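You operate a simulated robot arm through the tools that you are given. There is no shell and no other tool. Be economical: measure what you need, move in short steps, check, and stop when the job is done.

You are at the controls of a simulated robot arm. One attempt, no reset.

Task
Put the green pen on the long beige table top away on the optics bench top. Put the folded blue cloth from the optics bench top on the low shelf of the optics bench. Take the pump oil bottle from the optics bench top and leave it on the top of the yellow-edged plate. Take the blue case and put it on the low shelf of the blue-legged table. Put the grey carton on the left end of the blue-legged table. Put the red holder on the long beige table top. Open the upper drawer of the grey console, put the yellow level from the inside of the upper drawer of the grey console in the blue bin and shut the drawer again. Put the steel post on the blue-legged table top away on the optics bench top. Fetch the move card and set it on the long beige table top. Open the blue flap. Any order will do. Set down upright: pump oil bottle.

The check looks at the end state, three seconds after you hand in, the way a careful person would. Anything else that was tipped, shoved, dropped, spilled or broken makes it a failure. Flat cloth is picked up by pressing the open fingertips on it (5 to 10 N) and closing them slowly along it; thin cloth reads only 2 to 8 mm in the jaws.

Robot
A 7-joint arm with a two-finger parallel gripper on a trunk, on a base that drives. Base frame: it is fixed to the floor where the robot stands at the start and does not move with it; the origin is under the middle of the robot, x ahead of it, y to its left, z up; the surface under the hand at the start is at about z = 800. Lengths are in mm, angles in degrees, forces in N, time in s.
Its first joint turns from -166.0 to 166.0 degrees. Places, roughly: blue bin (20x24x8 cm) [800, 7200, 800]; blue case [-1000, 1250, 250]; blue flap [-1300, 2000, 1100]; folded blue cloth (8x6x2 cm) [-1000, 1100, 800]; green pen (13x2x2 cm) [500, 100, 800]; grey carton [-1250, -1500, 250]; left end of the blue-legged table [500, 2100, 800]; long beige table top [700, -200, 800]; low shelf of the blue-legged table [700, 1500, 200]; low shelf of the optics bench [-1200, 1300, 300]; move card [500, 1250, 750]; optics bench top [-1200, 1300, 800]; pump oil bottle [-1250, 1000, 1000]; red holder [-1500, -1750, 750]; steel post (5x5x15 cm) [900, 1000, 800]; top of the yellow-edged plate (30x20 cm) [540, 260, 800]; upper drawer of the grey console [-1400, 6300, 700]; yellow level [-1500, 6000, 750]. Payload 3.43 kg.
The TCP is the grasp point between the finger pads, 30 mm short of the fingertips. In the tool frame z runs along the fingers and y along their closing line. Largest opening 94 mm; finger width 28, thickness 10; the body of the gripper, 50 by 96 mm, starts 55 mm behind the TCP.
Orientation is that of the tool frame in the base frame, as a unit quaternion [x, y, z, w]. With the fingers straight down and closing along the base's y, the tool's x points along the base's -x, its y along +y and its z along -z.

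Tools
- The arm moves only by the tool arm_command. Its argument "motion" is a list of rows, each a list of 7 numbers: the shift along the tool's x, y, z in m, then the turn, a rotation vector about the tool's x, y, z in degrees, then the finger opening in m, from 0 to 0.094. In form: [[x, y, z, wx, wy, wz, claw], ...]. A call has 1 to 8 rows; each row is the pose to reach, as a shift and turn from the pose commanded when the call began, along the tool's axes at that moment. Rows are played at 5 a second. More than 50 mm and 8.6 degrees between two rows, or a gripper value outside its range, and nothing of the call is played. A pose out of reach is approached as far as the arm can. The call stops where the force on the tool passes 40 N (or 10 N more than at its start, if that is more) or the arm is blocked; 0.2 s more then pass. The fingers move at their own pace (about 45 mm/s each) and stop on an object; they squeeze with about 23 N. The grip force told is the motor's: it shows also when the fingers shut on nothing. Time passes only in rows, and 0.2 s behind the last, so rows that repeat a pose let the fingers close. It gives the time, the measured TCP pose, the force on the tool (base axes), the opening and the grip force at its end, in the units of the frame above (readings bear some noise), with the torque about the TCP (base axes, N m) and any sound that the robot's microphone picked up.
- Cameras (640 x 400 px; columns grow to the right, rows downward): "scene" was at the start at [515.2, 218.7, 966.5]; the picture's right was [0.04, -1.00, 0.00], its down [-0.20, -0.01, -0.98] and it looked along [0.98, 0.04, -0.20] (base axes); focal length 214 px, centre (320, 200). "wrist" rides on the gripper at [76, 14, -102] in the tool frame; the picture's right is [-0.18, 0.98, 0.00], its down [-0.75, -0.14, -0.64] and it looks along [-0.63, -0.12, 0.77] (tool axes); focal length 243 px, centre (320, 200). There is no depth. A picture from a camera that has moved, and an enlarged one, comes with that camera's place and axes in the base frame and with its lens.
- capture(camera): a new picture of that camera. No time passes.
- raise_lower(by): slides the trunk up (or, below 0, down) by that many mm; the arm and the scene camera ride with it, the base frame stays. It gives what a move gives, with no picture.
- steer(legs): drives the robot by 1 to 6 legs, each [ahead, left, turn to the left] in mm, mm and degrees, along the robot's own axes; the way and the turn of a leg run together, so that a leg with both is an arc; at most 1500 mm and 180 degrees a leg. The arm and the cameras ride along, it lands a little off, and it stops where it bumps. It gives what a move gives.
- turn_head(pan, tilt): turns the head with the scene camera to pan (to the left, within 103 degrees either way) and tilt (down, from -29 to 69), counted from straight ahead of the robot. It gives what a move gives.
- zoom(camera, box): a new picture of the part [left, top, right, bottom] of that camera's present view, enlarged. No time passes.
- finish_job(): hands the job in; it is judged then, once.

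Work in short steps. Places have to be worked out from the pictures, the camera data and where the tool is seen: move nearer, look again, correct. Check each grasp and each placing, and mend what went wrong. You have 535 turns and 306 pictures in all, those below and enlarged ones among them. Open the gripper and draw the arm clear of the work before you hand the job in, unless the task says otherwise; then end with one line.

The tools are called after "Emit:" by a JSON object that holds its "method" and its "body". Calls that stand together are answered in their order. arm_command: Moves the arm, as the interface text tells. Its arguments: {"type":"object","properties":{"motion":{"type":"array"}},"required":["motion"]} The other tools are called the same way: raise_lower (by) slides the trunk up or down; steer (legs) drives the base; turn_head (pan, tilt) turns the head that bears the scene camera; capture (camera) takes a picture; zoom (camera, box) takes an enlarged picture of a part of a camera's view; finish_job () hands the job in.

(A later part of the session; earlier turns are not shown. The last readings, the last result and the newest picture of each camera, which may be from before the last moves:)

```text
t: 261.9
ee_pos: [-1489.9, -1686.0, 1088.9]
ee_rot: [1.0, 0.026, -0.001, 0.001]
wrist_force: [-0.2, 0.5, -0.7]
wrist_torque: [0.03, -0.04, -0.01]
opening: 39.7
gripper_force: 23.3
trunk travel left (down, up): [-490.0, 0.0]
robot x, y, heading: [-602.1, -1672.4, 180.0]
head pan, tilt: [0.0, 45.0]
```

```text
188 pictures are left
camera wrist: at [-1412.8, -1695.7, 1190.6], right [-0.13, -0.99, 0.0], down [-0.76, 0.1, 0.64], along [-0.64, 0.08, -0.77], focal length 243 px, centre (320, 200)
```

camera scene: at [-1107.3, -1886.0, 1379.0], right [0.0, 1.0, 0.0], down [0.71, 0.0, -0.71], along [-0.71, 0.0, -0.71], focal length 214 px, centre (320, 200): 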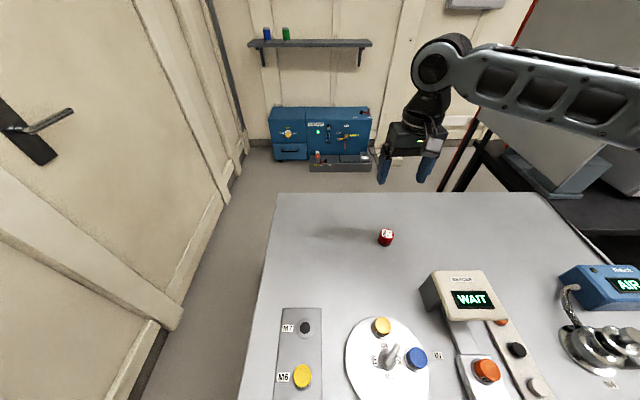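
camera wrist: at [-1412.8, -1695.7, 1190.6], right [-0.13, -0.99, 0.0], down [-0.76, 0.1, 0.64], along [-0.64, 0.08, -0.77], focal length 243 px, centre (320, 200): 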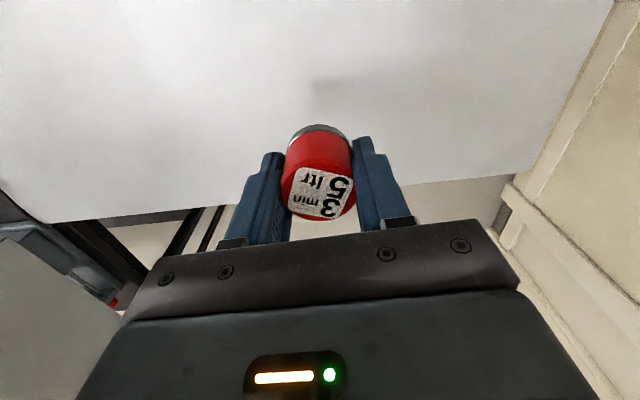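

Holder secured. Raise and retract, then drive to the beige table's right end (free area beyond the blue towel).

Emit:
{"method": "arm_command", "body": {"motion": [[0.04, 0, -0.03, 0, 0, 0, 0.02], [0.08, 0, -0.06, 0, 0, 0, 0.02], [0.12, 0, -0.09, 0, 0, 0, 0.02], [0.15, 0, -0.12, 0, 0, 0, 0.02], [0.15, 0, -0.15, 0, 0, 0, 0.02]]}}

Emit:
{"method": "steer", "body": {"legs": [[-430, 0, 0], [0, -800, 0], [120, 0, 0], [0, 0, 180]]}}

Emit:
{"method": "turn_head", "body": {"pan": 0, "tilt": 45}}

Emit:
{"method": "capture", "body": {"camera": "scene"}}

```text
t: 263.1
ee_pos: [-1339.6, -1678.2, 1240.8]
ee_rot: [1.0, 0.026, -0.001, 0.002]
wrist_force: [1.0, 0.3, -0.2]
wrist_torque: [-0.02, 0.0, -0.01]
opening: 39.6
gripper_force: 23.0
trunk travel left (down, up): [-490.0, 0.0]
robot x, y, heading: [-606.1, -1671.3, 180.0]
head pan, tilt: [0.0, 45.0]
```

```text
t: 277.6
ee_pos: [439.3, -934.0, 1238.8]
ee_rot: [0.022, 1.0, 0.002, 0.0]
wrist_force: [0.7, 0.5, -1.8]
wrist_torque: [0.01, 0.02, 0.01]
opening: 38.7
gripper_force: 22.9
trunk travel left (down, up): [-490.0, 0.0]
robot x, y, heading: [-295.6, -867.8, -5.6]
head pan, tilt: [0.0, 45.0]
```

```text
t: 278.2
ee_pos: [438.9, -934.8, 1240.1]
ee_rot: [0.022, 1.0, 0.001, 0.0]
wrist_force: [-0.8, -0.2, -0.8]
wrist_torque: [-0.02, 0.03, -0.01]
opening: 38.6
gripper_force: 23.4
trunk travel left (down, up): [-490.0, 0.0]
robot x, y, heading: [-295.3, -867.5, -5.5]
head pan, tilt: [0.0, 45.0]
```

```text
187 pictures are left
camera scene: at [228.2, -706.1, 1378.9], right [-0.1, -1.0, 0.0], down [-0.7, 0.07, -0.71], along [0.7, -0.07, -0.71], focal length 214 px, centre (320, 200)
```

scene: 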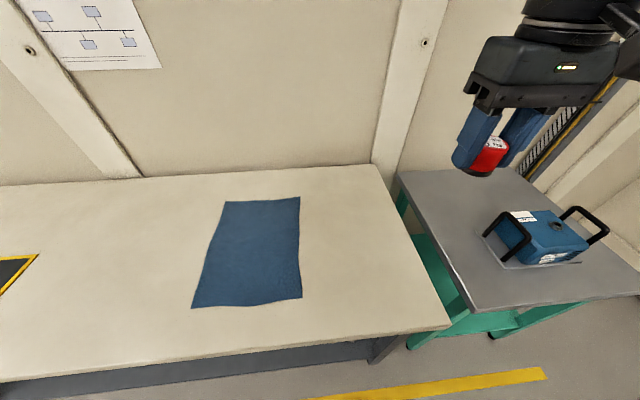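

Free space right of the towel at about (520, -860). Move over it and descend.

Emit:
{"method": "arm_command", "body": {"motion": [[-0.03, 0.03, 0, 0, 0, 0, 0.02], [-0.06, 0.06, 0, 0, 0, 0, 0.02], [-0.078, 0.0775, 0.04, 0, 0, 0, 0.02], [-0.078, 0.0775, 0.085, 0, 0, 0, 0.02], [-0.078, 0.0775, 0.13, 0, 0, 0, 0.02], [-0.078, 0.0775, 0.175, 0, 0, 0, 0.02], [-0.078, 0.0775, 0.22, 0, 0, 0, 0.02], [-0.078, 0.0775, 0.265, 0, 0, 0, 0.02]]}}

Emit:
{"method": "arm_command", "body": {"motion": [[0, 0, 0.045, 0, 0, 0, 0.02], [0, 0, 0.09, 0, 0, 0, 0.02], [0, 0, 0.12, 0, 0, 0, 0.02], [0, 0, 0.13, 0, 0, 0, 0.02], [0, 0, 0.135, 0, 0, 0, 0.02], [0, 0, 0.139, 0, 0, 0, 0.02]]}}

Emit:
{"method": "capture", "body": {"camera": "wrist"}}

```text
t: 280.0
ee_pos: [524.2, -857.2, 980.2]
ee_rot: [0.022, 1.0, 0.002, 0.001]
wrist_force: [-0.2, -0.8, -0.9]
wrist_torque: [-0.01, -0.04, 0.02]
opening: 38.6
gripper_force: 22.2
trunk travel left (down, up): [-490.0, 0.0]
robot x, y, heading: [-293.6, -870.6, -5.6]
head pan, tilt: [0.0, 45.0]
```

```text
t: 281.4
ee_pos: [523.9, -860.6, 837.4]
ee_rot: [0.022, 1.0, 0.001, 0.001]
wrist_force: [-0.6, 0.4, -0.3]
wrist_torque: [-0.01, 0.02, -0.01]
opening: 38.6
gripper_force: 22.5
trunk travel left (down, up): [-490.0, 0.0]
robot x, y, heading: [-294.7, -870.9, -5.8]
head pan, tilt: [0.0, 45.0]
```

```text
186 pictures are left
camera wrist: at [447.7, -841.4, 939.1], right [0.23, 0.97, 0.0], down [0.75, -0.18, 0.64], along [0.63, -0.14, -0.77], focal length 243 px, centre (320, 200)
```

wrist: 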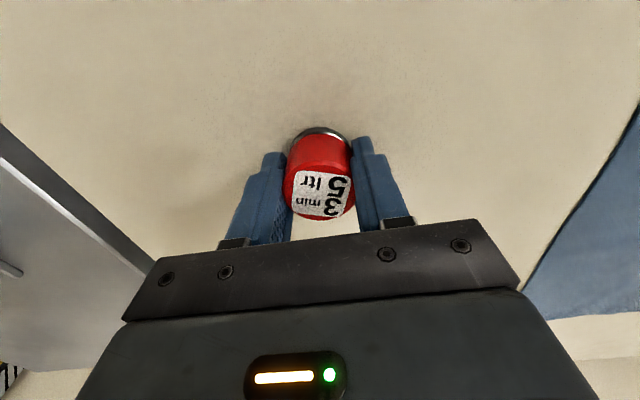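

Very near the surface. Step down to contact, then release.

Emit:
{"method": "arm_command", "body": {"motion": [[0, 0, 0.002, 0, 0, 0, 0.02], [0, 0, 0.004, 0, 0, 0, 0.02], [0, 0, 0.006, 0, 0, 0, 0.02], [0, 0, 0.008, 0, 0, 0, 0.02]]}}

```text
t: 282.4
ee_pos: [522.2, -859.2, 829.6]
ee_rot: [0.022, 1.0, 0.002, 0.001]
wrist_force: [-1.3, 0.1, 16.6]
wrist_torque: [-0.35, 0.13, -0.01]
opening: 38.4
gripper_force: 22.7
trunk travel left (down, up): [-490.0, 0.0]
robot x, y, heading: [-292.6, -869.3, -5.3]
head pan, tilt: [0.0, 45.0]
```

Contact (17 N). Release and rise.

Emit:
{"method": "arm_command", "body": {"motion": [[0, 0, -0.002, 0, 0, 0, 0.05], [0, 0, -0.002, 0, 0, 0, 0.07], [0, 0, -0.002, 0, 0, 0, 0.08], [0, 0, -0.04, 0, 0, 0, 0.08], [0, 0, -0.085, 0, 0, 0, 0.08], [0, 0, -0.13, 0, 0, 0, 0.08], [0, 0, -0.175, 0, 0, 0, 0.08], [0, 0, -0.22, 0, 0, 0, 0.08]]}}

Emit:
{"method": "capture", "body": {"camera": "wrist"}}

```text
t: 284.2
ee_pos: [521.3, -861.5, 1049.9]
ee_rot: [0.022, 1.0, 0.001, 0.001]
wrist_force: [1.0, 0.0, 0.1]
wrist_torque: [-0.01, 0.03, -0.01]
opening: 80.0
gripper_force: 0.0
trunk travel left (down, up): [-490.0, 0.0]
robot x, y, heading: [-290.3, -870.5, -5.7]
head pan, tilt: [0.0, 45.0]
```

```text
185 pictures are left
camera wrist: at [445.9, -843.2, 1151.0], right [0.23, 0.97, 0.0], down [0.75, -0.18, 0.64], along [0.63, -0.14, -0.77], focal length 243 px, centre (320, 200)
```

wrist: 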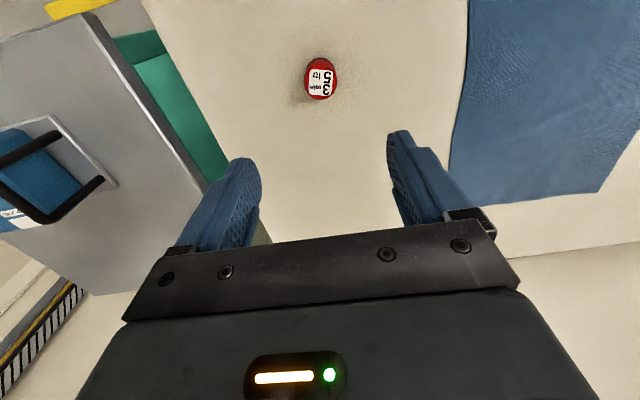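

Holder placed. Raise a little and go back to the grey table for the carton on its low shelf.

Emit:
{"method": "arm_command", "body": {"motion": [[0.03, 0, -0.045, 0, 0, 0, 0.08], [0.06, 0, -0.09, 0, 0, 0, 0.08], [0.09, 0, -0.13, 0, 0, 0, 0.08]]}}

Emit:
{"method": "steer", "body": {"legs": [[0, 0, -174.5], [0, 650, 0]]}}

Emit:
{"method": "raise_lower", "body": {"by": -400}}

Emit:
{"method": "turn_head", "body": {"pan": 0, "tilt": 35}}

Emit:
{"method": "capture", "body": {"camera": "scene"}}

```text
refused: row 1 steps farther than a row can; nothing moved
```

```text
t: 294.9
ee_pos: [-1106.7, -1599.0, 1048.8]
ee_rot: [1.0, 0.024, 0.0, 0.002]
wrist_force: [0.4, -0.9, 0.6]
wrist_torque: [-0.01, 0.0, 0.01]
opening: 80.0
gripper_force: 0.0
trunk travel left (down, up): [-490.0, 0.0]
robot x, y, heading: [-294.1, -1512.5, 179.8]
head pan, tilt: [0.0, 45.0]
```

```text
t: 296.8
ee_pos: [-1109.7, -1599.5, 881.3]
ee_rot: [1.0, 0.025, -0.006, 0.003]
wrist_force: [-1.2, -1.6, 14.2]
wrist_torque: [0.6, -0.1, -0.05]
opening: 79.1
gripper_force: 0.1
trunk travel left (down, up): [-316.0, 174.0]
robot x, y, heading: [-298.1, -1510.8, 179.9]
head pan, tilt: [0.0, 45.0]
stopped: the force on the tool passed its limit at 74 N (the readings are from after the stop); the commanded pose is now the measured one
```

```text
t: 297.5
ee_pos: [-1109.9, -1599.0, 880.2]
ee_rot: [1.0, 0.025, -0.006, 0.003]
wrist_force: [-1.8, -1.6, 20.0]
wrist_torque: [0.8, -0.2, 0.24]
opening: 79.1
gripper_force: 0.0
trunk travel left (down, up): [-316.0, 174.0]
robot x, y, heading: [-296.1, -1509.7, 179.8]
head pan, tilt: [0.0, 35.0]
```

```text
184 pictures are left
camera scene: at [-807.8, -1724.7, 1219.6], right [0.0, 1.0, 0.0], down [0.57, 0.0, -0.82], along [-0.82, 0.0, -0.57], focal length 214 px, centre (320, 200)
```

scene: 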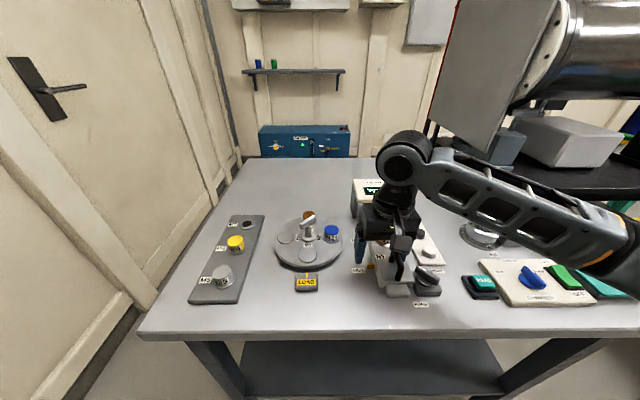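

My batch let the hand come down onto the apparatus. Raise immediately and inspect for damage.

Emit:
{"method": "raise_lower", "body": {"by": 174}}

Emit:
{"method": "capture", "body": {"camera": "wrist"}}

Emit:
{"method": "capture", "body": {"camera": "scene"}}

```text
t: 299.5
ee_pos: [-1110.8, -1598.6, 1054.9]
ee_rot: [1.0, 0.026, -0.006, 0.003]
wrist_force: [-0.6, 0.1, -0.5]
wrist_torque: [0.0, -0.01, 0.03]
opening: 80.1
gripper_force: 0.1
trunk travel left (down, up): [-490.0, 0.0]
robot x, y, heading: [-298.4, -1511.1, 180.0]
head pan, tilt: [0.0, 35.0]
```

```text
183 pictures are left
camera wrist: at [-1031.8, -1607.9, 1154.8], right [-0.13, -0.99, 0.01], down [-0.75, 0.11, 0.65], along [-0.64, 0.08, -0.76], focal length 243 px, centre (320, 200)
```

wrist: 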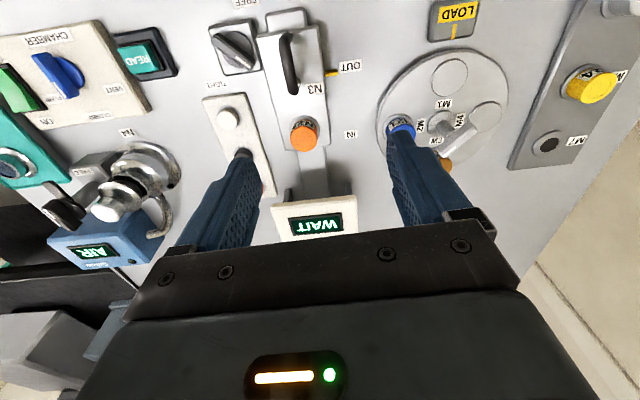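

```text
182 pictures are left
camera scene: at [-808.3, -1724.7, 1393.3], right [0.0, 1.0, 0.0], down [0.57, 0.0, -0.82], along [-0.82, 0.0, -0.57], focal length 214 px, centre (320, 200)
```

scene: 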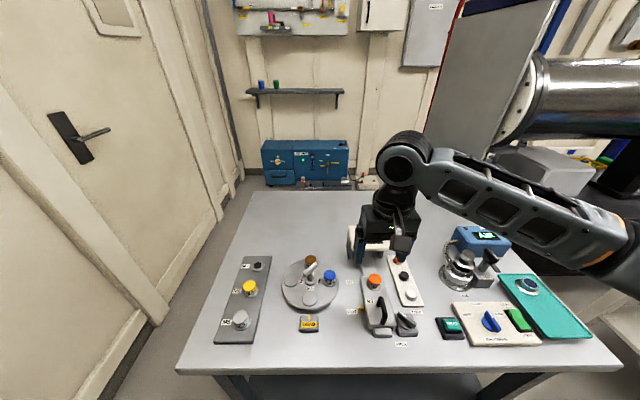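

No visible change on the table. Retract the arm and back away until the hand clears the table edge before lowering.

Emit:
{"method": "arm_command", "body": {"motion": [[0.03, 0, -0.02, 0, 0, 0, 0.08], [0.06, 0, -0.04, 0, 0, 0, 0.08], [0.09, 0, -0.06, 0, 0, 0, 0.08], [0.12, 0, -0.08, 0, 0, 0, 0.08]]}}

Emit:
{"method": "steer", "body": {"legs": [[-170, 0, 0]]}}

```text
t: 300.5
ee_pos: [-987.6, -1591.6, 1132.9]
ee_rot: [1.0, 0.025, -0.005, 0.001]
wrist_force: [0.7, -0.6, 0.0]
wrist_torque: [0.0, 0.01, 0.0]
opening: 80.0
gripper_force: 0.1
trunk travel left (down, up): [-490.0, 0.0]
robot x, y, heading: [-296.9, -1509.7, 179.7]
head pan, tilt: [0.0, 35.0]
```

```text
t: 301.9
ee_pos: [-817.0, -1593.4, 1132.9]
ee_rot: [1.0, 0.024, -0.004, 0.002]
wrist_force: [0.0, -0.5, 0.8]
wrist_torque: [0.0, -0.03, -0.01]
opening: 80.0
gripper_force: 0.2
trunk travel left (down, up): [-490.0, 0.0]
robot x, y, heading: [-129.3, -1512.2, 179.9]
head pan, tilt: [0.0, 35.0]
```

Emit:
{"method": "raise_lower", "body": {"by": -400}}

Emit:
{"method": "turn_head", "body": {"pan": 10, "tilt": 40}}

Emit:
{"method": "capture", "body": {"camera": "scene"}}

```text
t: 305.8
ee_pos: [-817.0, -1593.7, 733.4]
ee_rot: [1.0, 0.025, -0.006, 0.002]
wrist_force: [0.7, -0.7, -0.2]
wrist_torque: [-0.02, 0.05, 0.04]
opening: 79.9
gripper_force: 0.1
trunk travel left (down, up): [-90.0, 400.0]
robot x, y, heading: [-127.4, -1516.6, 179.5]
head pan, tilt: [0.0, 35.0]
```

```text
t: 306.5
ee_pos: [-816.2, -1593.5, 733.1]
ee_rot: [1.0, 0.026, -0.005, 0.002]
wrist_force: [0.6, 0.3, 0.0]
wrist_torque: [0.03, -0.01, 0.04]
opening: 80.0
gripper_force: 0.0
trunk travel left (down, up): [-90.0, 400.0]
robot x, y, heading: [-125.4, -1511.6, 179.7]
head pan, tilt: [10.0, 40.0]
```

```text
181 pictures are left
camera scene: at [-633.5, -1739.9, 985.8], right [-0.17, 0.99, 0.0], down [0.63, 0.11, -0.77], along [-0.76, -0.13, -0.64], focal length 214 px, centre (320, 200)
```

scene: 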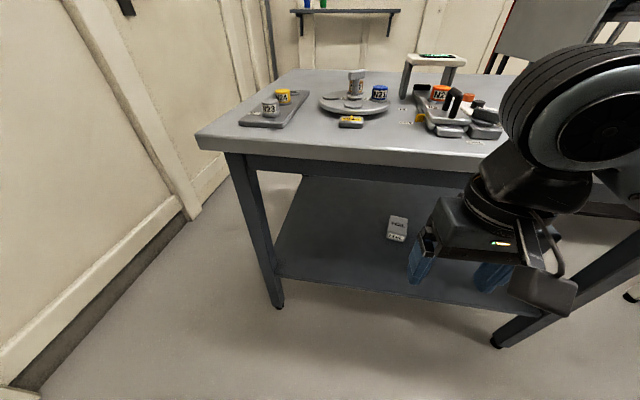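

Emit:
{"method": "zoom", "body": {"camera": "scene", "box": [365, 200, 445, 250]}}

```text
8.00 times, centred on (405, 225) of scene
camera zoom: at [-633.5, -1739.9, 985.8], right [-0.17, 0.99, 0.0], down [0.63, 0.11, -0.77], along [-0.76, -0.13, -0.64], focal length 1716 px, centre (-360, 0)
```

zoom: 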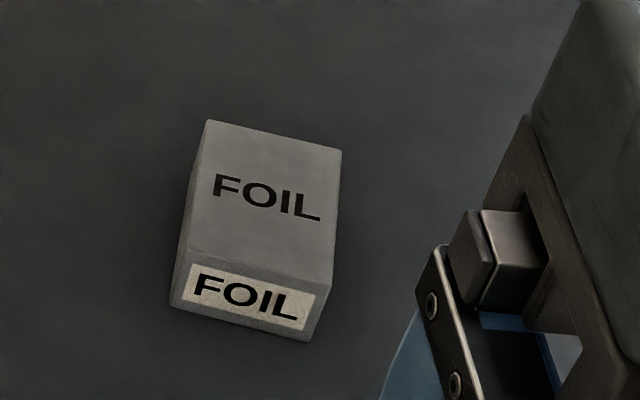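

The "FOIL" carton is at about (-1350, -1507), ~75 mm wide, yawed 10°. I align the robot's heading with it (170°) and shift sideways.

Emit:
{"method": "steer", "body": {"legs": [[0, 125, -9.7]]}}

Emit:
{"method": "raise_lower", "body": {"by": -80}}

Emit:
{"method": "arm_command", "body": {"motion": [[0, 0, 0.035, 0, -8, 0, 0.09], [0, 0, 0.07, 0, -16, 0, 0.09], [0, 0, 0.105, 0, -24, 0, 0.09], [0, 0, 0.14, 0, -32, 0, 0.09], [0, 0, 0.175, 0, -40, 0, 0.09], [0, 0, 0.21, 0, -48, 0, 0.09], [0, 0, 0.25, 0, -55, 0, 0.09]]}}

Emit:
{"method": "capture", "body": {"camera": "wrist"}}

Emit:
{"method": "capture", "body": {"camera": "scene"}}

```text
t: 307.7
ee_pos: [-832.4, -1603.1, 732.4]
ee_rot: [0.998, -0.06, -0.006, 0.002]
wrist_force: [-0.5, -0.4, 0.4]
wrist_torque: [0.02, -0.04, -0.02]
opening: 80.0
gripper_force: 0.1
trunk travel left (down, up): [-90.0, 400.0]
robot x, y, heading: [-134.1, -1640.7, 170.3]
head pan, tilt: [10.0, 40.0]
```

```text
t: 308.9
ee_pos: [-832.1, -1603.0, 653.7]
ee_rot: [0.998, -0.059, -0.006, 0.003]
wrist_force: [0.6, -0.8, -0.5]
wrist_torque: [0.02, 0.0, 0.01]
opening: 80.1
gripper_force: 0.0
trunk travel left (down, up): [-10.0, 480.0]
robot x, y, heading: [-134.2, -1637.9, 170.4]
head pan, tilt: [10.0, 40.0]
```

```text
t: 310.5
ee_pos: [-835.4, -1605.6, 404.7]
ee_rot: [0.882, -0.053, -0.468, -0.026]
wrist_force: [0.1, -0.4, 0.0]
wrist_torque: [0.01, 0.03, -0.02]
opening: 90.1
gripper_force: 0.2
trunk travel left (down, up): [-10.0, 480.0]
robot x, y, heading: [-135.8, -1642.0, 169.8]
head pan, tilt: [10.0, 40.0]
```

```text
179 pictures are left
camera wrist: at [-710.4, -1633.2, 398.9], right [-0.22, -0.96, 0.16], down [0.12, 0.13, 0.98], along [-0.97, 0.23, 0.09], focal length 243 px, centre (320, 200)
```

wrist: 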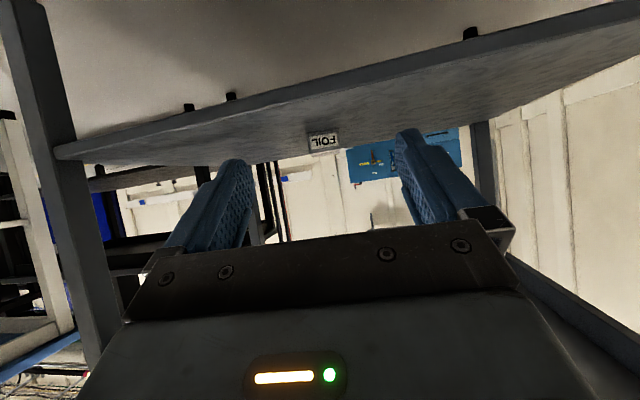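

```text
178 pictures are left
camera scene: at [-675.7, -1778.4, 905.9], right [0.0, 1.0, 0.0], down [0.64, 0.0, -0.77], along [-0.77, 0.0, -0.64], focal length 214 px, centre (320, 200)
```

scene: 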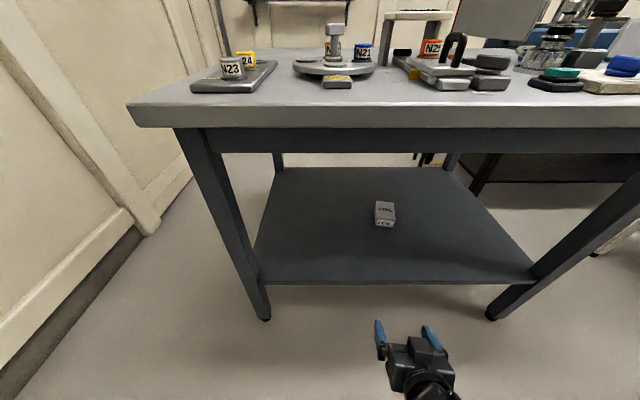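

Triangulated: shelf z≈300, carton front centre ≈(-1241,-1537), already aligned laterally. Drive forward 250 mm.

Emit:
{"method": "steer", "body": {"legs": [[250, 0, 0]]}}

Emit:
{"method": "capture", "body": {"camera": "wrist"}}

Emit:
{"method": "capture", "body": {"camera": "scene"}}

```text
t: 312.3
ee_pos: [-1084.4, -1559.5, 403.2]
ee_rot: [0.883, -0.053, -0.465, -0.025]
wrist_force: [0.1, -0.2, 0.0]
wrist_torque: [0.01, -0.01, 0.0]
opening: 90.1
gripper_force: 0.2
trunk travel left (down, up): [-10.0, 480.0]
robot x, y, heading: [-389.1, -1596.7, 170.2]
head pan, tilt: [10.0, 40.0]
```

```text
177 pictures are left
camera wrist: at [-959.5, -1589.7, 398.8], right [-0.22, -0.96, 0.16], down [0.12, 0.13, 0.98], along [-0.97, 0.23, 0.09], focal length 243 px, centre (320, 200)
```

wrist: 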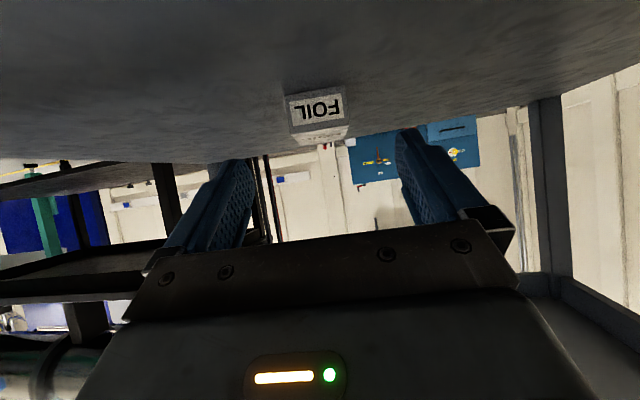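

```text
176 pictures are left
camera scene: at [-925.0, -1735.5, 905.8], right [0.0, 1.0, 0.0], down [0.64, 0.0, -0.77], along [-0.77, 0.0, -0.64], focal length 214 px, centre (320, 200)
```

scene: 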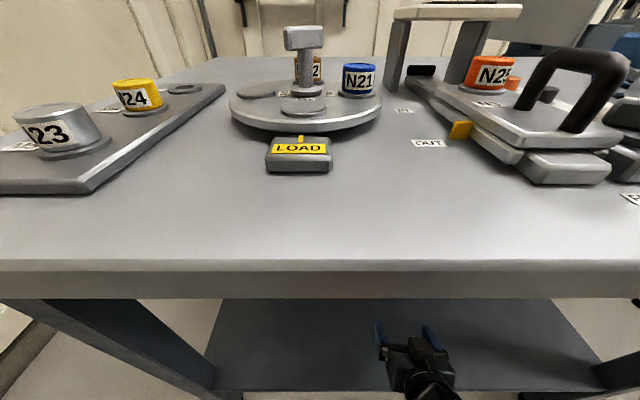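

Emit:
{"method": "zoom", "body": {"camera": "wrist", "box": [270, 75, 366, 155]}}

```text
5.00 times, centred on (318, 115) of wrist
camera zoom: at [-959.5, -1589.7, 398.8], right [-0.22, -0.96, 0.16], down [0.12, 0.13, 0.98], along [-0.97, 0.23, 0.09], focal length 1213 px, centre (330, 625)
```

zoom: 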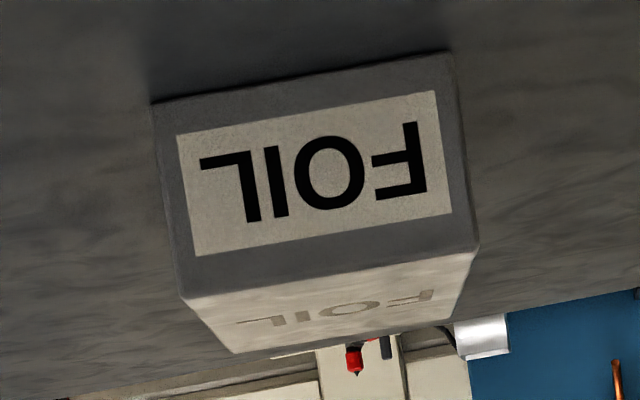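

Precise edge found: width 69 mm, yaw ≈12.6°. Extend forward above the carton with a 6° yaw correction.

Emit:
{"method": "arm_command", "body": {"motion": [[-0.025, -0.002, 0.037, 2.4, 0, 1.7, 0.092], [-0.051, -0.004, 0.074, 4.9, 0, 3.4, 0.092], [-0.076, -0.0055, 0.111, 4.9, 0, 3.4, 0.092], [-0.1018, -0.0075, 0.148, 4.9, 0, 3.4, 0.092]]}}

Emit:
{"method": "capture", "body": {"camera": "wrist"}}

```text
t: 313.3
ee_pos: [-1262.2, -1531.6, 405.5]
ee_rot: [0.879, -0.099, -0.463, -0.05]
wrist_force: [1.3, 0.0, 0.2]
wrist_torque: [-0.01, -0.03, -0.02]
opening: 91.8
gripper_force: 0.2
trunk travel left (down, up): [-10.0, 480.0]
robot x, y, heading: [-387.6, -1596.5, 170.1]
head pan, tilt: [10.0, 40.0]
```

```text
174 pictures are left
camera wrist: at [-1140.9, -1573.3, 400.7], right [-0.32, -0.94, 0.16], down [0.13, 0.12, 0.98], along [-0.94, 0.33, 0.09], focal length 243 px, centre (320, 200)
```

wrist: 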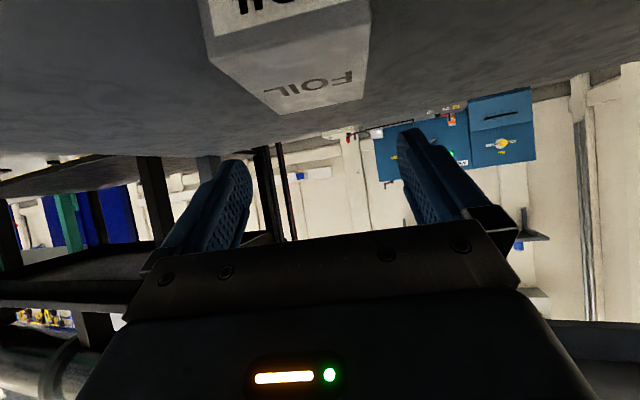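

Aligned. Lower around the carton until the tips near the shelf.

Emit:
{"method": "arm_command", "body": {"motion": [[0.0206, 0, 0.0141, 0, 0, 0, 0.092], [0.0412, 0, 0.0282, 0, 0, 0, 0.092], [0.0503, 0, 0.0345, 0, 0, 0, 0.092], [0.0552, 0, 0.0379, 0, 0, 0, 0.092]]}}

Emit:
{"method": "capture", "body": {"camera": "wrist"}}

```text
t: 314.3
ee_pos: [-1261.2, -1533.0, 336.8]
ee_rot: [0.879, -0.099, -0.464, -0.05]
wrist_force: [-0.4, -0.5, -0.2]
wrist_torque: [-0.01, 0.0, -0.05]
opening: 92.2
gripper_force: 0.0
trunk travel left (down, up): [-10.0, 480.0]
robot x, y, heading: [-387.4, -1595.1, 170.3]
head pan, tilt: [10.0, 40.0]
```

```text
173 pictures are left
camera wrist: at [-1139.6, -1574.3, 332.0], right [-0.32, -0.94, 0.16], down [0.13, 0.12, 0.98], along [-0.94, 0.33, 0.09], focal length 243 px, centre (320, 200)
```

wrist: 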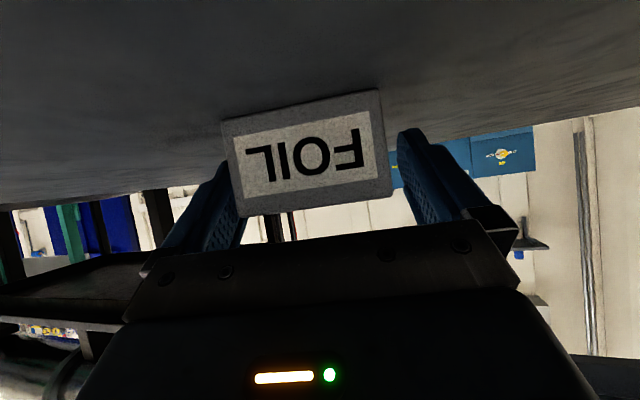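

Box is between the fingers. Close.

Emit:
{"method": "arm_command", "body": {"motion": [[0, 0, 0, 0, 0, 0, 0.08], [0, 0, 0, 0, 0, 0, 0.07], [0, 0, 0, 0, 0, 0, 0.06], [0, 0, 0, 0, 0, 0, 0.05], [0, 0, 0, 0, 0, 0, 0.05]]}}

Emit:
{"method": "arm_command", "body": {"motion": [[-0.0165, 0, -0.0113, 0, 0, 0, 0.05], [-0.033, 0, -0.0226, 0, 0, 0, 0.05], [-0.0495, 0, -0.0339, 0, 0, 0, 0.05]]}}

Emit:
{"method": "capture", "body": {"camera": "wrist"}}

```text
t: 315.5
ee_pos: [-1260.6, -1533.3, 337.8]
ee_rot: [0.879, -0.098, -0.464, -0.049]
wrist_force: [0.5, -0.8, 0.4]
wrist_torque: [0.04, 0.09, 0.01]
opening: 73.9
gripper_force: 22.8
trunk travel left (down, up): [-10.0, 480.0]
robot x, y, heading: [-385.3, -1599.0, 169.9]
head pan, tilt: [10.0, 40.0]
```

```text
t: 316.3
ee_pos: [-1261.1, -1534.9, 399.8]
ee_rot: [0.879, -0.099, -0.464, -0.049]
wrist_force: [0.8, 0.2, -0.9]
wrist_torque: [0.0, -0.05, 0.01]
opening: 74.0
gripper_force: 23.3
trunk travel left (down, up): [-10.0, 480.0]
robot x, y, heading: [-390.1, -1598.3, 170.0]
head pan, tilt: [10.0, 40.0]
```

```text
172 pictures are left
camera wrist: at [-1139.5, -1575.1, 394.8], right [-0.32, -0.94, 0.16], down [0.13, 0.12, 0.98], along [-0.94, 0.33, 0.09], focal length 243 px, centre (320, 200)
```

wrist: 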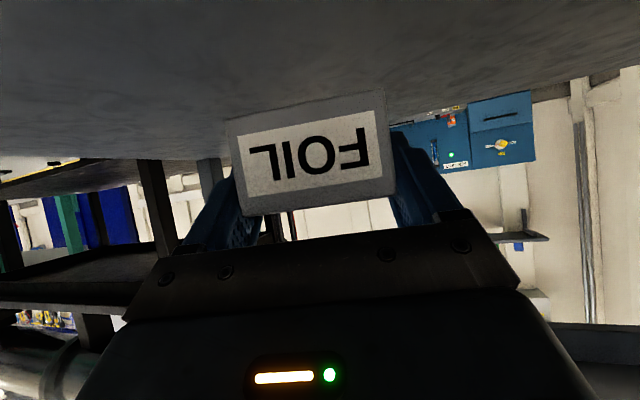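

Carton held. Back out, then retract the arm.

Emit:
{"method": "steer", "body": {"legs": [[-250, 0, 0]]}}

Emit:
{"method": "arm_command", "body": {"motion": [[0.026, 0.002, -0.037, 0, 0, 0, 0.05], [0.051, 0.004, -0.074, 0, 0, 0, 0.05], [0.077, 0.0055, -0.111, 0, 0, 0, 0.05], [0.1018, 0.0075, -0.148, 0, 0, 0, 0.05]]}}

```text
t: 318.2
ee_pos: [-1009.6, -1584.2, 398.9]
ee_rot: [0.88, -0.096, -0.463, -0.048]
wrist_force: [-0.7, 0.3, -0.8]
wrist_torque: [0.02, -0.03, 0.03]
opening: 73.5
gripper_force: 23.0
trunk travel left (down, up): [-10.0, 480.0]
robot x, y, heading: [-138.2, -1638.5, 170.5]
head pan, tilt: [10.0, 40.0]
```

```text
t: 319.2
ee_pos: [-833.9, -1626.4, 401.4]
ee_rot: [0.879, -0.095, -0.465, -0.047]
wrist_force: [-0.1, 0.4, -1.1]
wrist_torque: [0.01, -0.01, 0.03]
opening: 73.8
gripper_force: 22.8
trunk travel left (down, up): [-10.0, 480.0]
robot x, y, heading: [-134.6, -1638.8, 170.5]
head pan, tilt: [10.0, 40.0]
```

Emit:
{"method": "raise_lower", "body": {"by": 400}}

Emit:
{"method": "steer", "body": {"legs": [[0, 0, -80.5], [1300, 150, 0], [1300, 0, 0], [800, 0, 0]]}}

```text
t: 323.0
ee_pos: [-832.9, -1625.8, 801.3]
ee_rot: [0.88, -0.096, -0.464, -0.048]
wrist_force: [0.0, 0.1, -0.5]
wrist_torque: [0.03, -0.06, -0.02]
opening: 73.5
gripper_force: 23.0
trunk travel left (down, up): [-410.0, 80.0]
robot x, y, heading: [-134.7, -1638.6, 170.5]
head pan, tilt: [10.0, 40.0]
```

```text
t: 343.1
ee_pos: [-332.3, 2469.9, 801.1]
ee_rot: [-0.607, 0.642, 0.323, 0.338]
wrist_force: [-0.4, 0.8, -1.1]
wrist_torque: [-0.02, 0.01, 0.01]
opening: 73.6
gripper_force: 23.1
trunk travel left (down, up): [-410.0, 80.0]
robot x, y, heading: [-231.9, 1774.9, 89.5]
head pan, tilt: [10.0, 40.0]
```

Raise the carton above table height, then position and turn toward the left end of the blue-legged table.

Emit:
{"method": "raise_lower", "body": {"by": 80}}

Emit:
{"method": "arm_command", "body": {"motion": [[-0.033, 0, -0.0226, 0, 0, 0, 0.05], [-0.066, 0, -0.045, 0, 0, 0, 0.05], [-0.099, 0, -0.068, 0, 0, 0, 0.05]]}}

Emit:
{"method": "steer", "body": {"legs": [[220, 20, 0], [0, 0, -89.5]]}}

Emit:
{"method": "turn_head", "body": {"pan": 0, "tilt": 45}}

Emit:
{"method": "capture", "body": {"camera": "scene"}}

```text
t: 344.3
ee_pos: [-332.9, 2468.3, 881.1]
ee_rot: [-0.608, 0.643, 0.323, 0.337]
wrist_force: [0.4, -0.5, -0.8]
wrist_torque: [-0.01, 0.01, 0.0]
opening: 73.8
gripper_force: 23.3
trunk travel left (down, up): [-490.0, 0.0]
robot x, y, heading: [-237.6, 1778.7, 89.6]
head pan, tilt: [10.0, 40.0]
```

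```text
t: 345.1
ee_pos: [-332.9, 2468.2, 1002.1]
ee_rot: [-0.607, 0.643, 0.322, 0.337]
wrist_force: [-0.3, -0.4, -1.5]
wrist_torque: [-0.03, 0.03, 0.0]
opening: 73.8
gripper_force: 22.6
trunk travel left (down, up): [-490.0, 0.0]
robot x, y, heading: [-233.1, 1776.6, 90.0]
head pan, tilt: [10.0, 40.0]
```

```text
t: 350.6
ee_pos: [436.3, 2098.1, 1001.8]
ee_rot: [0.02, 0.884, -0.008, 0.466]
wrist_force: [0.3, -0.1, -0.4]
wrist_torque: [0.0, 0.01, 0.02]
opening: 73.4
gripper_force: 22.9
trunk travel left (down, up): [-490.0, 0.0]
robot x, y, heading: [-255.2, 1996.5, 0.5]
head pan, tilt: [10.0, 40.0]
```

```text
t: 351.3
ee_pos: [436.0, 2098.9, 1001.3]
ee_rot: [0.02, 0.884, -0.008, 0.467]
wrist_force: [-0.3, 0.7, -1.1]
wrist_torque: [0.0, 0.03, -0.01]
opening: 73.6
gripper_force: 22.2
trunk travel left (down, up): [-490.0, 0.0]
robot x, y, heading: [-255.4, 1988.9, 0.4]
head pan, tilt: [0.0, 45.0]
```

```text
171 pictures are left
camera scene: at [248.3, 2211.1, 1378.5], right [0.01, -1.0, 0.0], down [-0.71, 0.0, -0.71], along [0.71, 0.0, -0.71], focal length 214 px, centre (320, 200)
```

scene: 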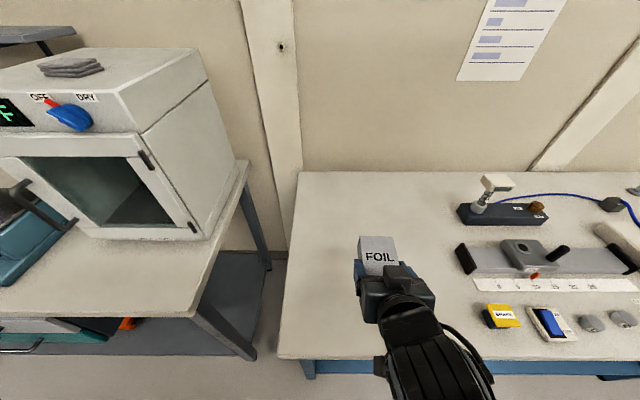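

Left end is free around (540, 2100). Move forward 80 mm and lower.

Emit:
{"method": "arm_command", "body": {"motion": [[-0.0225, 0, 0.033, 0, 0, 0, 0.05], [-0.045, 0, 0.0655, 0, 0, 0, 0.05], [-0.012, 0, 0.088, 0, 0, 0, 0.05], [0.021, 0, 0.1107, 0, 0, 0, 0.05], [0.054, 0, 0.1333, 0, 0, 0, 0.05], [0.0745, 0, 0.1474, 0, 0, 0, 0.05]]}}

Emit:
{"method": "capture", "body": {"camera": "wrist"}}

```text
t: 352.7
ee_pos: [515.7, 2095.8, 855.0]
ee_rot: [0.021, 0.884, -0.008, 0.466]
wrist_force: [0.6, 0.2, -1.5]
wrist_torque: [0.01, 0.02, 0.02]
opening: 73.9
gripper_force: 23.0
trunk travel left (down, up): [-490.0, 0.0]
robot x, y, heading: [-254.7, 1991.1, 0.3]
head pan, tilt: [0.0, 45.0]
```

```text
170 pictures are left
camera wrist: at [389.5, 2115.6, 849.4], right [0.15, 0.98, 0.16], down [-0.11, -0.14, 0.98], along [0.98, -0.16, 0.09], focal length 243 px, centre (320, 200)
```

wrist: 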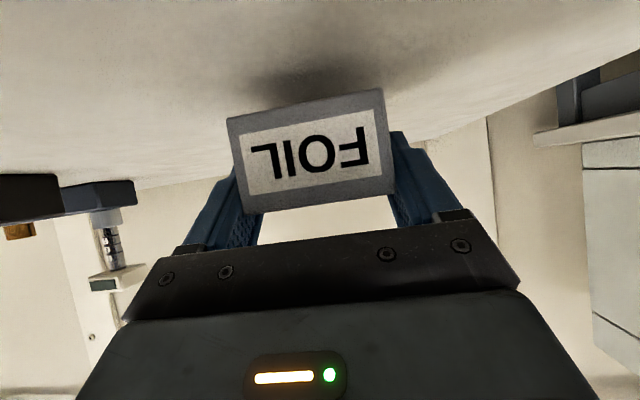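

Lower in small steps to contact.

Emit:
{"method": "arm_command", "body": {"motion": [[0.0033, 0, 0.0023, 0, 0, 0, 0.05], [0.0066, 0, 0.0045, 0, 0, 0, 0.05], [0.0099, 0, 0.0068, 0, 0, 0, 0.05], [0.0132, 0, 0.009, 0, 0, 0, 0.05], [0.0157, 0, 0.0107, 0, 0, 0, 0.05], [0.0181, 0, 0.0124, 0, 0, 0, 0.05]]}}

```text
t: 354.1
ee_pos: [517.5, 2095.6, 838.7]
ee_rot: [0.021, 0.883, -0.007, 0.47]
wrist_force: [-3.0, -0.4, 23.8]
wrist_torque: [0.05, 0.09, 0.02]
opening: 73.7
gripper_force: 22.8
trunk travel left (down, up): [-490.0, 0.0]
robot x, y, heading: [-251.1, 1991.7, 0.4]
head pan, tilt: [0.0, 45.0]
```

Contact (24 N). Relieve slightly, open, and withdraw backwards and up.

Emit:
{"method": "arm_command", "body": {"motion": [[-0.0016, 0, -0.0011, 0, 0, 0, 0.08], [-0.0016, 0, -0.0011, 0, 0, 0, 0.094], [-0.0016, 0, -0.0011, 0, 0, 0, 0.094], [-0.01, 0, -0.03, 0, 0, 0, 0.094], [-0.03, 0, -0.07, 0, 0, 0, 0.094], [-0.06, 0, -0.1, 0, 0, 0, 0.094], [-0.09, 0, -0.13, 0, 0, 0, 0.094]]}}

Emit:
{"method": "capture", "body": {"camera": "wrist"}}

Emit:
{"method": "capture", "body": {"camera": "scene"}}

```text
t: 355.7
ee_pos: [458.6, 2098.0, 982.6]
ee_rot: [0.02, 0.885, -0.008, 0.465]
wrist_force: [-0.1, 0.0, 0.4]
wrist_torque: [0.01, 0.0, -0.01]
opening: 93.9
gripper_force: 0.1
trunk travel left (down, up): [-490.0, 0.0]
robot x, y, heading: [-252.8, 1994.7, 0.1]
head pan, tilt: [0.0, 45.0]
```

```text
169 pictures are left
camera wrist: at [332.5, 2117.5, 977.6], right [0.15, 0.98, 0.16], down [-0.11, -0.14, 0.98], along [0.98, -0.16, 0.09], focal length 243 px, centre (320, 200)
```

wrist: 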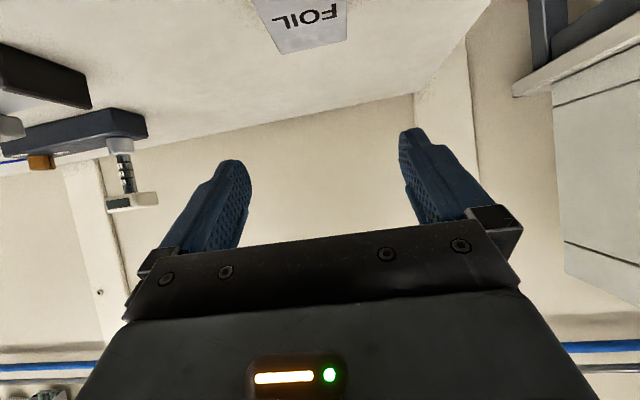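

```text
168 pictures are left
camera scene: at [248.3, 2211.1, 1378.4], right [0.01, -1.0, 0.0], down [-0.71, 0.0, -0.71], along [0.71, 0.0, -0.71], focal length 214 px, centre (320, 200)
```

scene: 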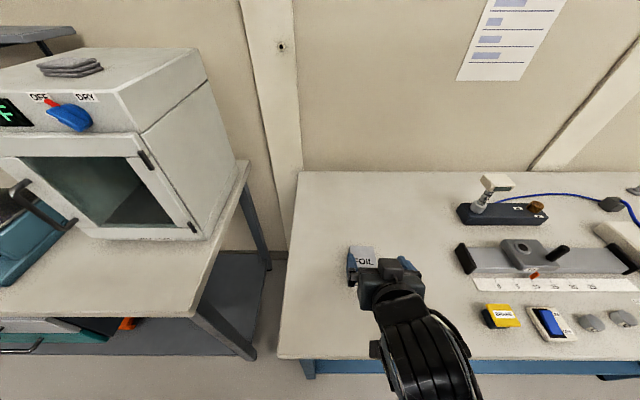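

Carton placed. Raise and bring the tool upright.

Emit:
{"method": "arm_command", "body": {"motion": [[-0.03, 0, -0.02, 0, 8, 0, 0.09], [-0.06, 0, -0.04, 0, 16, 0, 0.09], [-0.09, 0, -0.06, 0, 24, 0, 0.09], [-0.1, 0, -0.07, 0, 32, 0, 0.09], [-0.1, 0, -0.07, 0, 40, 0, 0.09], [-0.1, 0, -0.07, 0, 48, 0, 0.09], [-0.1, 0, -0.07, 0, 55, 0, 0.09]]}}

Emit:
{"method": "capture", "body": {"camera": "scene"}}

```text
t: 357.3
ee_pos: [468.3, 2093.7, 1088.7]
ee_rot: [0.02, 0.953, -0.009, 0.301]
wrist_force: [-0.3, 0.8, -0.4]
wrist_torque: [-0.01, -0.03, 0.02]
opening: 89.8
gripper_force: 0.0
out of reach, approached as far as the arm can: row 3, 4, 5, 6, 7
trunk travel left (down, up): [-490.0, 0.0]
robot x, y, heading: [-253.7, 1991.5, 0.6]
head pan, tilt: [0.0, 45.0]
```

```text
167 pictures are left
camera scene: at [248.3, 2211.1, 1378.5], right [0.01, -1.0, 0.0], down [-0.71, 0.0, -0.71], along [0.71, 0.0, -0.71], focal length 214 px, centre (320, 200)
```

scene: 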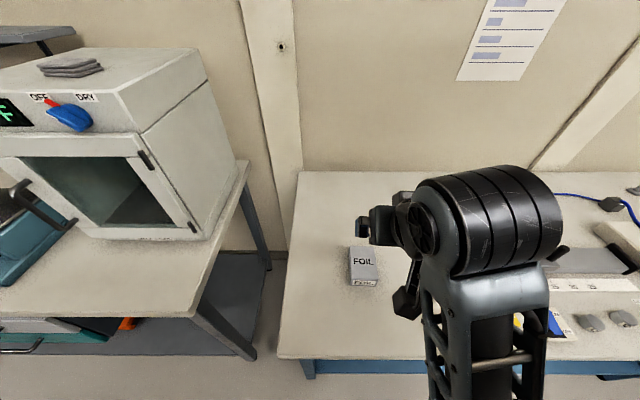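

Wrist limit in this folded pose; extend outwards and slightly lower so the tool can straighten.

Emit:
{"method": "arm_command", "body": {"motion": [[-0.04, 0, 0.01, 0, 0, 0, 0.09], [-0.08, 0, 0.03, 0, 0, 0, 0.09], [-0.12, 0, 0.05, 0, 0, 0, 0.09], [-0.16, 0, 0.07, 0, 0, 0, 0.09], [-0.2, 0, 0.08, 0, 0, 0, 0.09], [-0.22, 0, 0.08, 0, 0, 0, 0.09]]}}

Emit:
{"method": "capture", "body": {"camera": "scene"}}

```text
t: 358.7
ee_pos: [696.0, 2083.0, 1150.3]
ee_rot: [0.02, 0.953, -0.009, 0.302]
wrist_force: [0.9, 0.8, -0.1]
wrist_torque: [-0.02, -0.02, -0.03]
opening: 89.9
gripper_force: 0.0
trunk travel left (down, up): [-490.0, 0.0]
robot x, y, heading: [-250.6, 1994.1, 0.5]
head pan, tilt: [0.0, 45.0]
```

```text
166 pictures are left
camera scene: at [248.1, 2211.1, 1378.5], right [0.01, -1.0, 0.0], down [-0.71, 0.0, -0.71], along [0.71, 0.0, -0.71], focal length 214 px, centre (320, 200)
```

scene: 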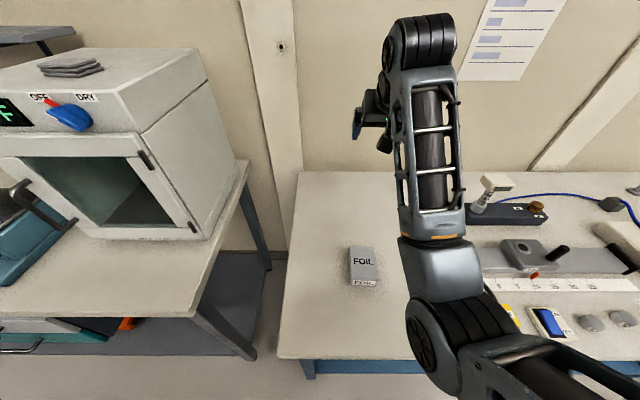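

Emit:
{"method": "arm_command", "body": {"motion": [[0.0115, 0, 0.0164, 0, 7, 0, 0.09], [0.023, 0, 0.033, 0, 14, 0, 0.09], [0.0345, 0, 0.049, 0, 21, 0, 0.09], [0.046, 0, 0.0654, 0, 28, 0, 0.09], [0.0575, 0, 0.0818, 0, 35, 0, 0.09]]}}

Emit:
{"method": "capture", "body": {"camera": "scene"}}

```text
t: 359.9
ee_pos: [692.3, 2081.6, 1049.3]
ee_rot: [0.022, 1.0, -0.002, -0.001]
wrist_force: [-0.2, -0.1, 0.3]
wrist_torque: [-0.01, -0.02, 0.01]
opening: 90.4
gripper_force: 0.2
trunk travel left (down, up): [-490.0, 0.0]
robot x, y, heading: [-251.9, 1994.3, 0.2]
head pan, tilt: [0.0, 45.0]
```

```text
165 pictures are left
camera scene: at [248.2, 2210.8, 1378.5], right [0.01, -1.0, 0.0], down [-0.71, 0.0, -0.71], along [0.71, 0.0, -0.71], focal length 214 px, centre (320, 200)
```

scene: 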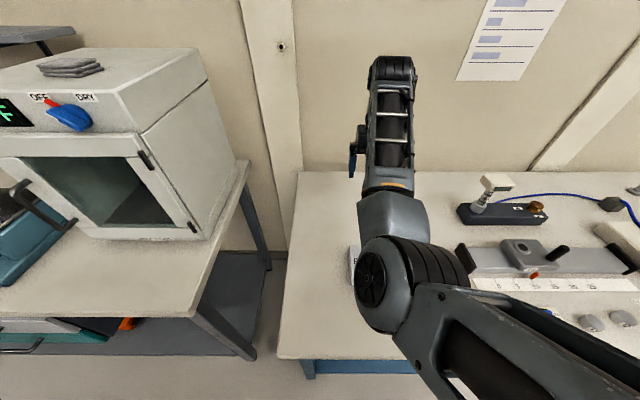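

The tool is vertical again. Back up a little so the hand passes in front of the display pole, then drive sideways to the move card.

Emit:
{"method": "steer", "body": {"legs": [[-170, 0, 0], [0, -780, 0]]}}

Emit:
{"method": "turn_head", "body": {"pan": -10, "tilt": 50}}

Emit:
{"method": "capture", "body": {"camera": "scene"}}

Emit:
{"method": "capture", "body": {"camera": "wrist"}}

```text
t: 365.1
ee_pos: [530.3, 1304.6, 1050.7]
ee_rot: [0.021, 1.0, -0.003, 0.001]
wrist_force: [-0.1, 1.2, 0.1]
wrist_torque: [0.0, 0.01, 0.0]
opening: 90.0
gripper_force: 0.1
trunk travel left (down, up): [-490.0, 0.0]
robot x, y, heading: [-420.3, 1216.0, 0.4]
head pan, tilt: [0.0, 45.0]
```

```text
t: 365.9
ee_pos: [530.5, 1303.0, 1049.1]
ee_rot: [0.022, 1.0, -0.003, 0.001]
wrist_force: [0.4, 0.2, 0.8]
wrist_torque: [0.02, 0.02, -0.05]
opening: 90.0
gripper_force: 0.1
trunk travel left (down, up): [-490.0, 0.0]
robot x, y, heading: [-416.0, 1213.6, 0.2]
head pan, tilt: [-10.0, 50.0]
```

```text
164 pictures are left
camera scene: at [80.2, 1419.3, 1371.6], right [-0.17, -0.99, 0.0], down [-0.76, 0.13, -0.64], along [0.63, -0.11, -0.77], focal length 214 px, centre (320, 200)
```

scene: 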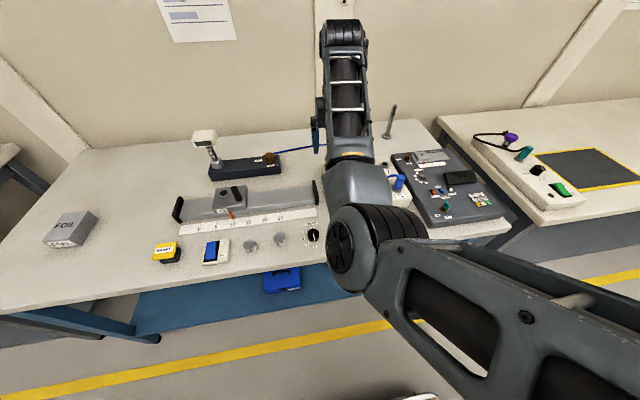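

```text
163 pictures are left
camera wrist: at [454.9, 1322.0, 1152.2], right [0.23, 0.97, -0.01], down [0.75, -0.17, 0.64], along [0.63, -0.15, -0.76], focal length 243 px, centre (320, 200)
```

wrist: 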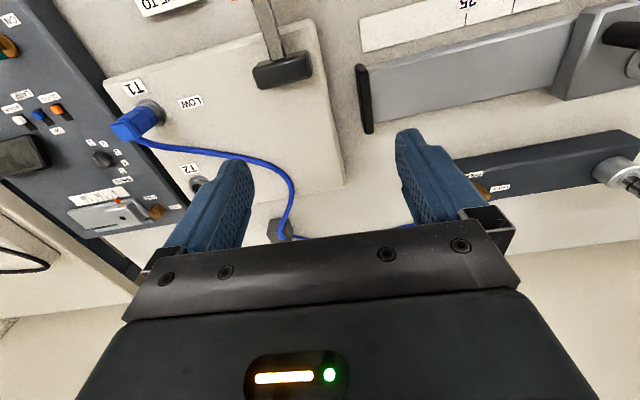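

The elbow again sits left. Use the proven reset in the open aisle: turn to face -y, bring the hand low and close, roll far negative, raise, roll back.

Emit:
{"method": "steer", "body": {"legs": [[120, 0, 0], [0, 0, -90]]}}

Emit:
{"method": "arm_command", "body": {"motion": [[0.02, 0, 0.04, 0, 0, -5, 0.06], [0.04, 0, 0.08, 0, 0, -13, 0.06], [0.06, 0, 0.12, 0, 0, -21, 0.06], [0.08, 0, 0.16, 0, 0, -29, 0.06], [0.1, 0, 0.2, 0, 0, -37, 0.06], [0.12, 0, 0.24, 0, 0, -45, 0.06], [0.15, 0, 0.27, 0, 0, -53, 0.06], [0.19, 0, 0.27, 0, 0, -61, 0.06]]}}

Emit:
{"method": "turn_head", "body": {"pan": 0, "tilt": 50}}

Emit:
{"method": "capture", "body": {"camera": "scene"}}

```text
t: 370.9
ee_pos: [-212.2, 267.2, 1049.6]
ee_rot: [0.725, 0.689, -0.003, -0.003]
wrist_force: [0.0, -0.3, 0.4]
wrist_torque: [0.01, -0.01, 0.01]
opening: 89.9
gripper_force: 0.0
trunk travel left (down, up): [-490.0, 0.0]
robot x, y, heading: [-298.3, 1213.3, -89.5]
head pan, tilt: [-10.0, 50.0]
```

```text
t: 372.7
ee_pos: [-205.5, 454.8, 779.6]
ee_rot: [0.274, 0.962, -0.002, -0.002]
wrist_force: [0.4, -0.6, 0.3]
wrist_torque: [-0.02, 0.02, 0.02]
opening: 59.9
gripper_force: 0.1
trunk travel left (down, up): [-490.0, 0.0]
robot x, y, heading: [-300.0, 1213.5, -89.6]
head pan, tilt: [-10.0, 50.0]
```

```text
t: 373.4
ee_pos: [-204.8, 455.1, 778.4]
ee_rot: [0.274, 0.962, -0.002, -0.004]
wrist_force: [-0.3, -0.1, -0.2]
wrist_torque: [-0.02, 0.0, 0.0]
opening: 59.8
gripper_force: 0.2
trunk travel left (down, up): [-490.0, 0.0]
robot x, y, heading: [-294.2, 1216.9, -89.7]
head pan, tilt: [0.0, 50.0]
```

```text
162 pictures are left
camera scene: at [-81.3, 715.8, 1371.6], right [-1.0, 0.0, 0.0], down [0.0, 0.77, -0.64], along [0.0, -0.64, -0.77], focal length 214 px, centre (320, 200)
```

scene: 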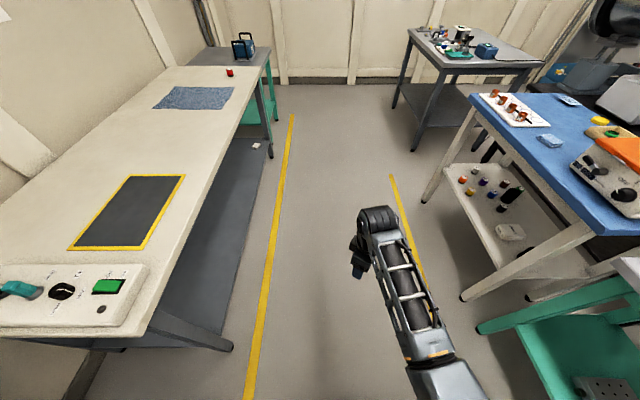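

The elbow is already to the right. Raise from here and check.

Emit:
{"method": "arm_command", "body": {"motion": [[-0.001, -0.014, -0.04, 0, 0, 0, 0.06], [-0.003, -0.028, -0.08, 0, 0, 0, 0.06], [-0.004, -0.042, -0.12, 0, 0, 0, 0.06], [-0.005, -0.056, -0.16, 0, 0, 0, 0.06], [-0.006, -0.07, -0.2, 0, 0, 0, 0.06], [-0.008, -0.083, -0.24, 0, 0, 0, 0.06], [-0.009, -0.097, -0.28, 0, 0, 0, 0.06], [-0.01, -0.111, -0.32, 0, 0, 0, 0.06]]}}

Emit:
{"method": "capture", "body": {"camera": "scene"}}

```text
t: 375.2
ee_pos: [-254.2, 356.4, 1099.4]
ee_rot: [0.275, 0.961, -0.002, -0.003]
wrist_force: [0.5, 0.4, 0.5]
wrist_torque: [0.02, -0.01, -0.05]
opening: 60.2
gripper_force: 0.0
out of reach, approached as far as the arm can: row 4, 5
trunk travel left (down, up): [-490.0, 0.0]
robot x, y, heading: [-292.6, 1219.8, -89.7]
head pan, tilt: [0.0, 50.0]
```

```text
161 pictures are left
camera scene: at [-81.5, 715.7, 1371.5], right [-1.0, 0.0, 0.0], down [0.0, 0.77, -0.64], along [0.0, -0.64, -0.77], focal length 214 px, centre (320, 200)
```

scene: 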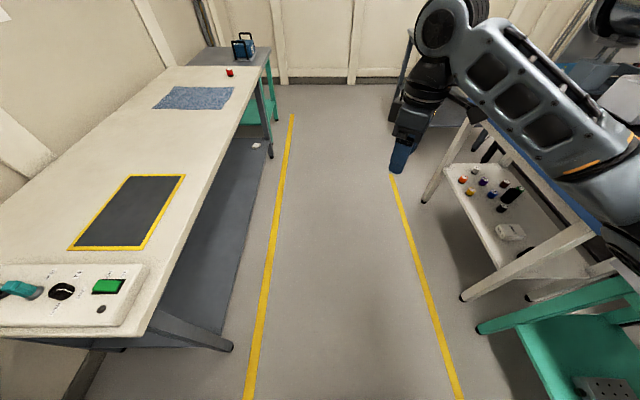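

Arm is in the good configuration. Now the bottle: retract a bit, turn to face the optics bench, and look.

Emit:
{"method": "arm_command", "body": {"motion": [[-0.018, 0.03, 0, 0, 0, 8, 0.09], [-0.03, 0.055, 0, 0, 0, 16, 0.09], [-0.045, 0.08, 0, 0, 0, 24, 0.09], [-0.06, 0.1, 0, 0, 0, 32, 0.09], [-0.06, 0.1, 0, 0, 0, 40, 0.09], [-0.06, 0.1, 0, 0, 0, 48, 0.09], [-0.06, 0.1, 0, 0, 0, 56, 0.09]]}}

```text
t: 376.8
ee_pos: [-150.1, 410.8, 1098.8]
ee_rot: [0.694, 0.72, -0.003, -0.001]
wrist_force: [0.6, -0.4, -0.7]
wrist_torque: [0.0, -0.01, -0.01]
opening: 90.0
gripper_force: 0.2
trunk travel left (down, up): [-490.0, 0.0]
robot x, y, heading: [-304.2, 1212.9, -90.0]
head pan, tilt: [0.0, 50.0]
```

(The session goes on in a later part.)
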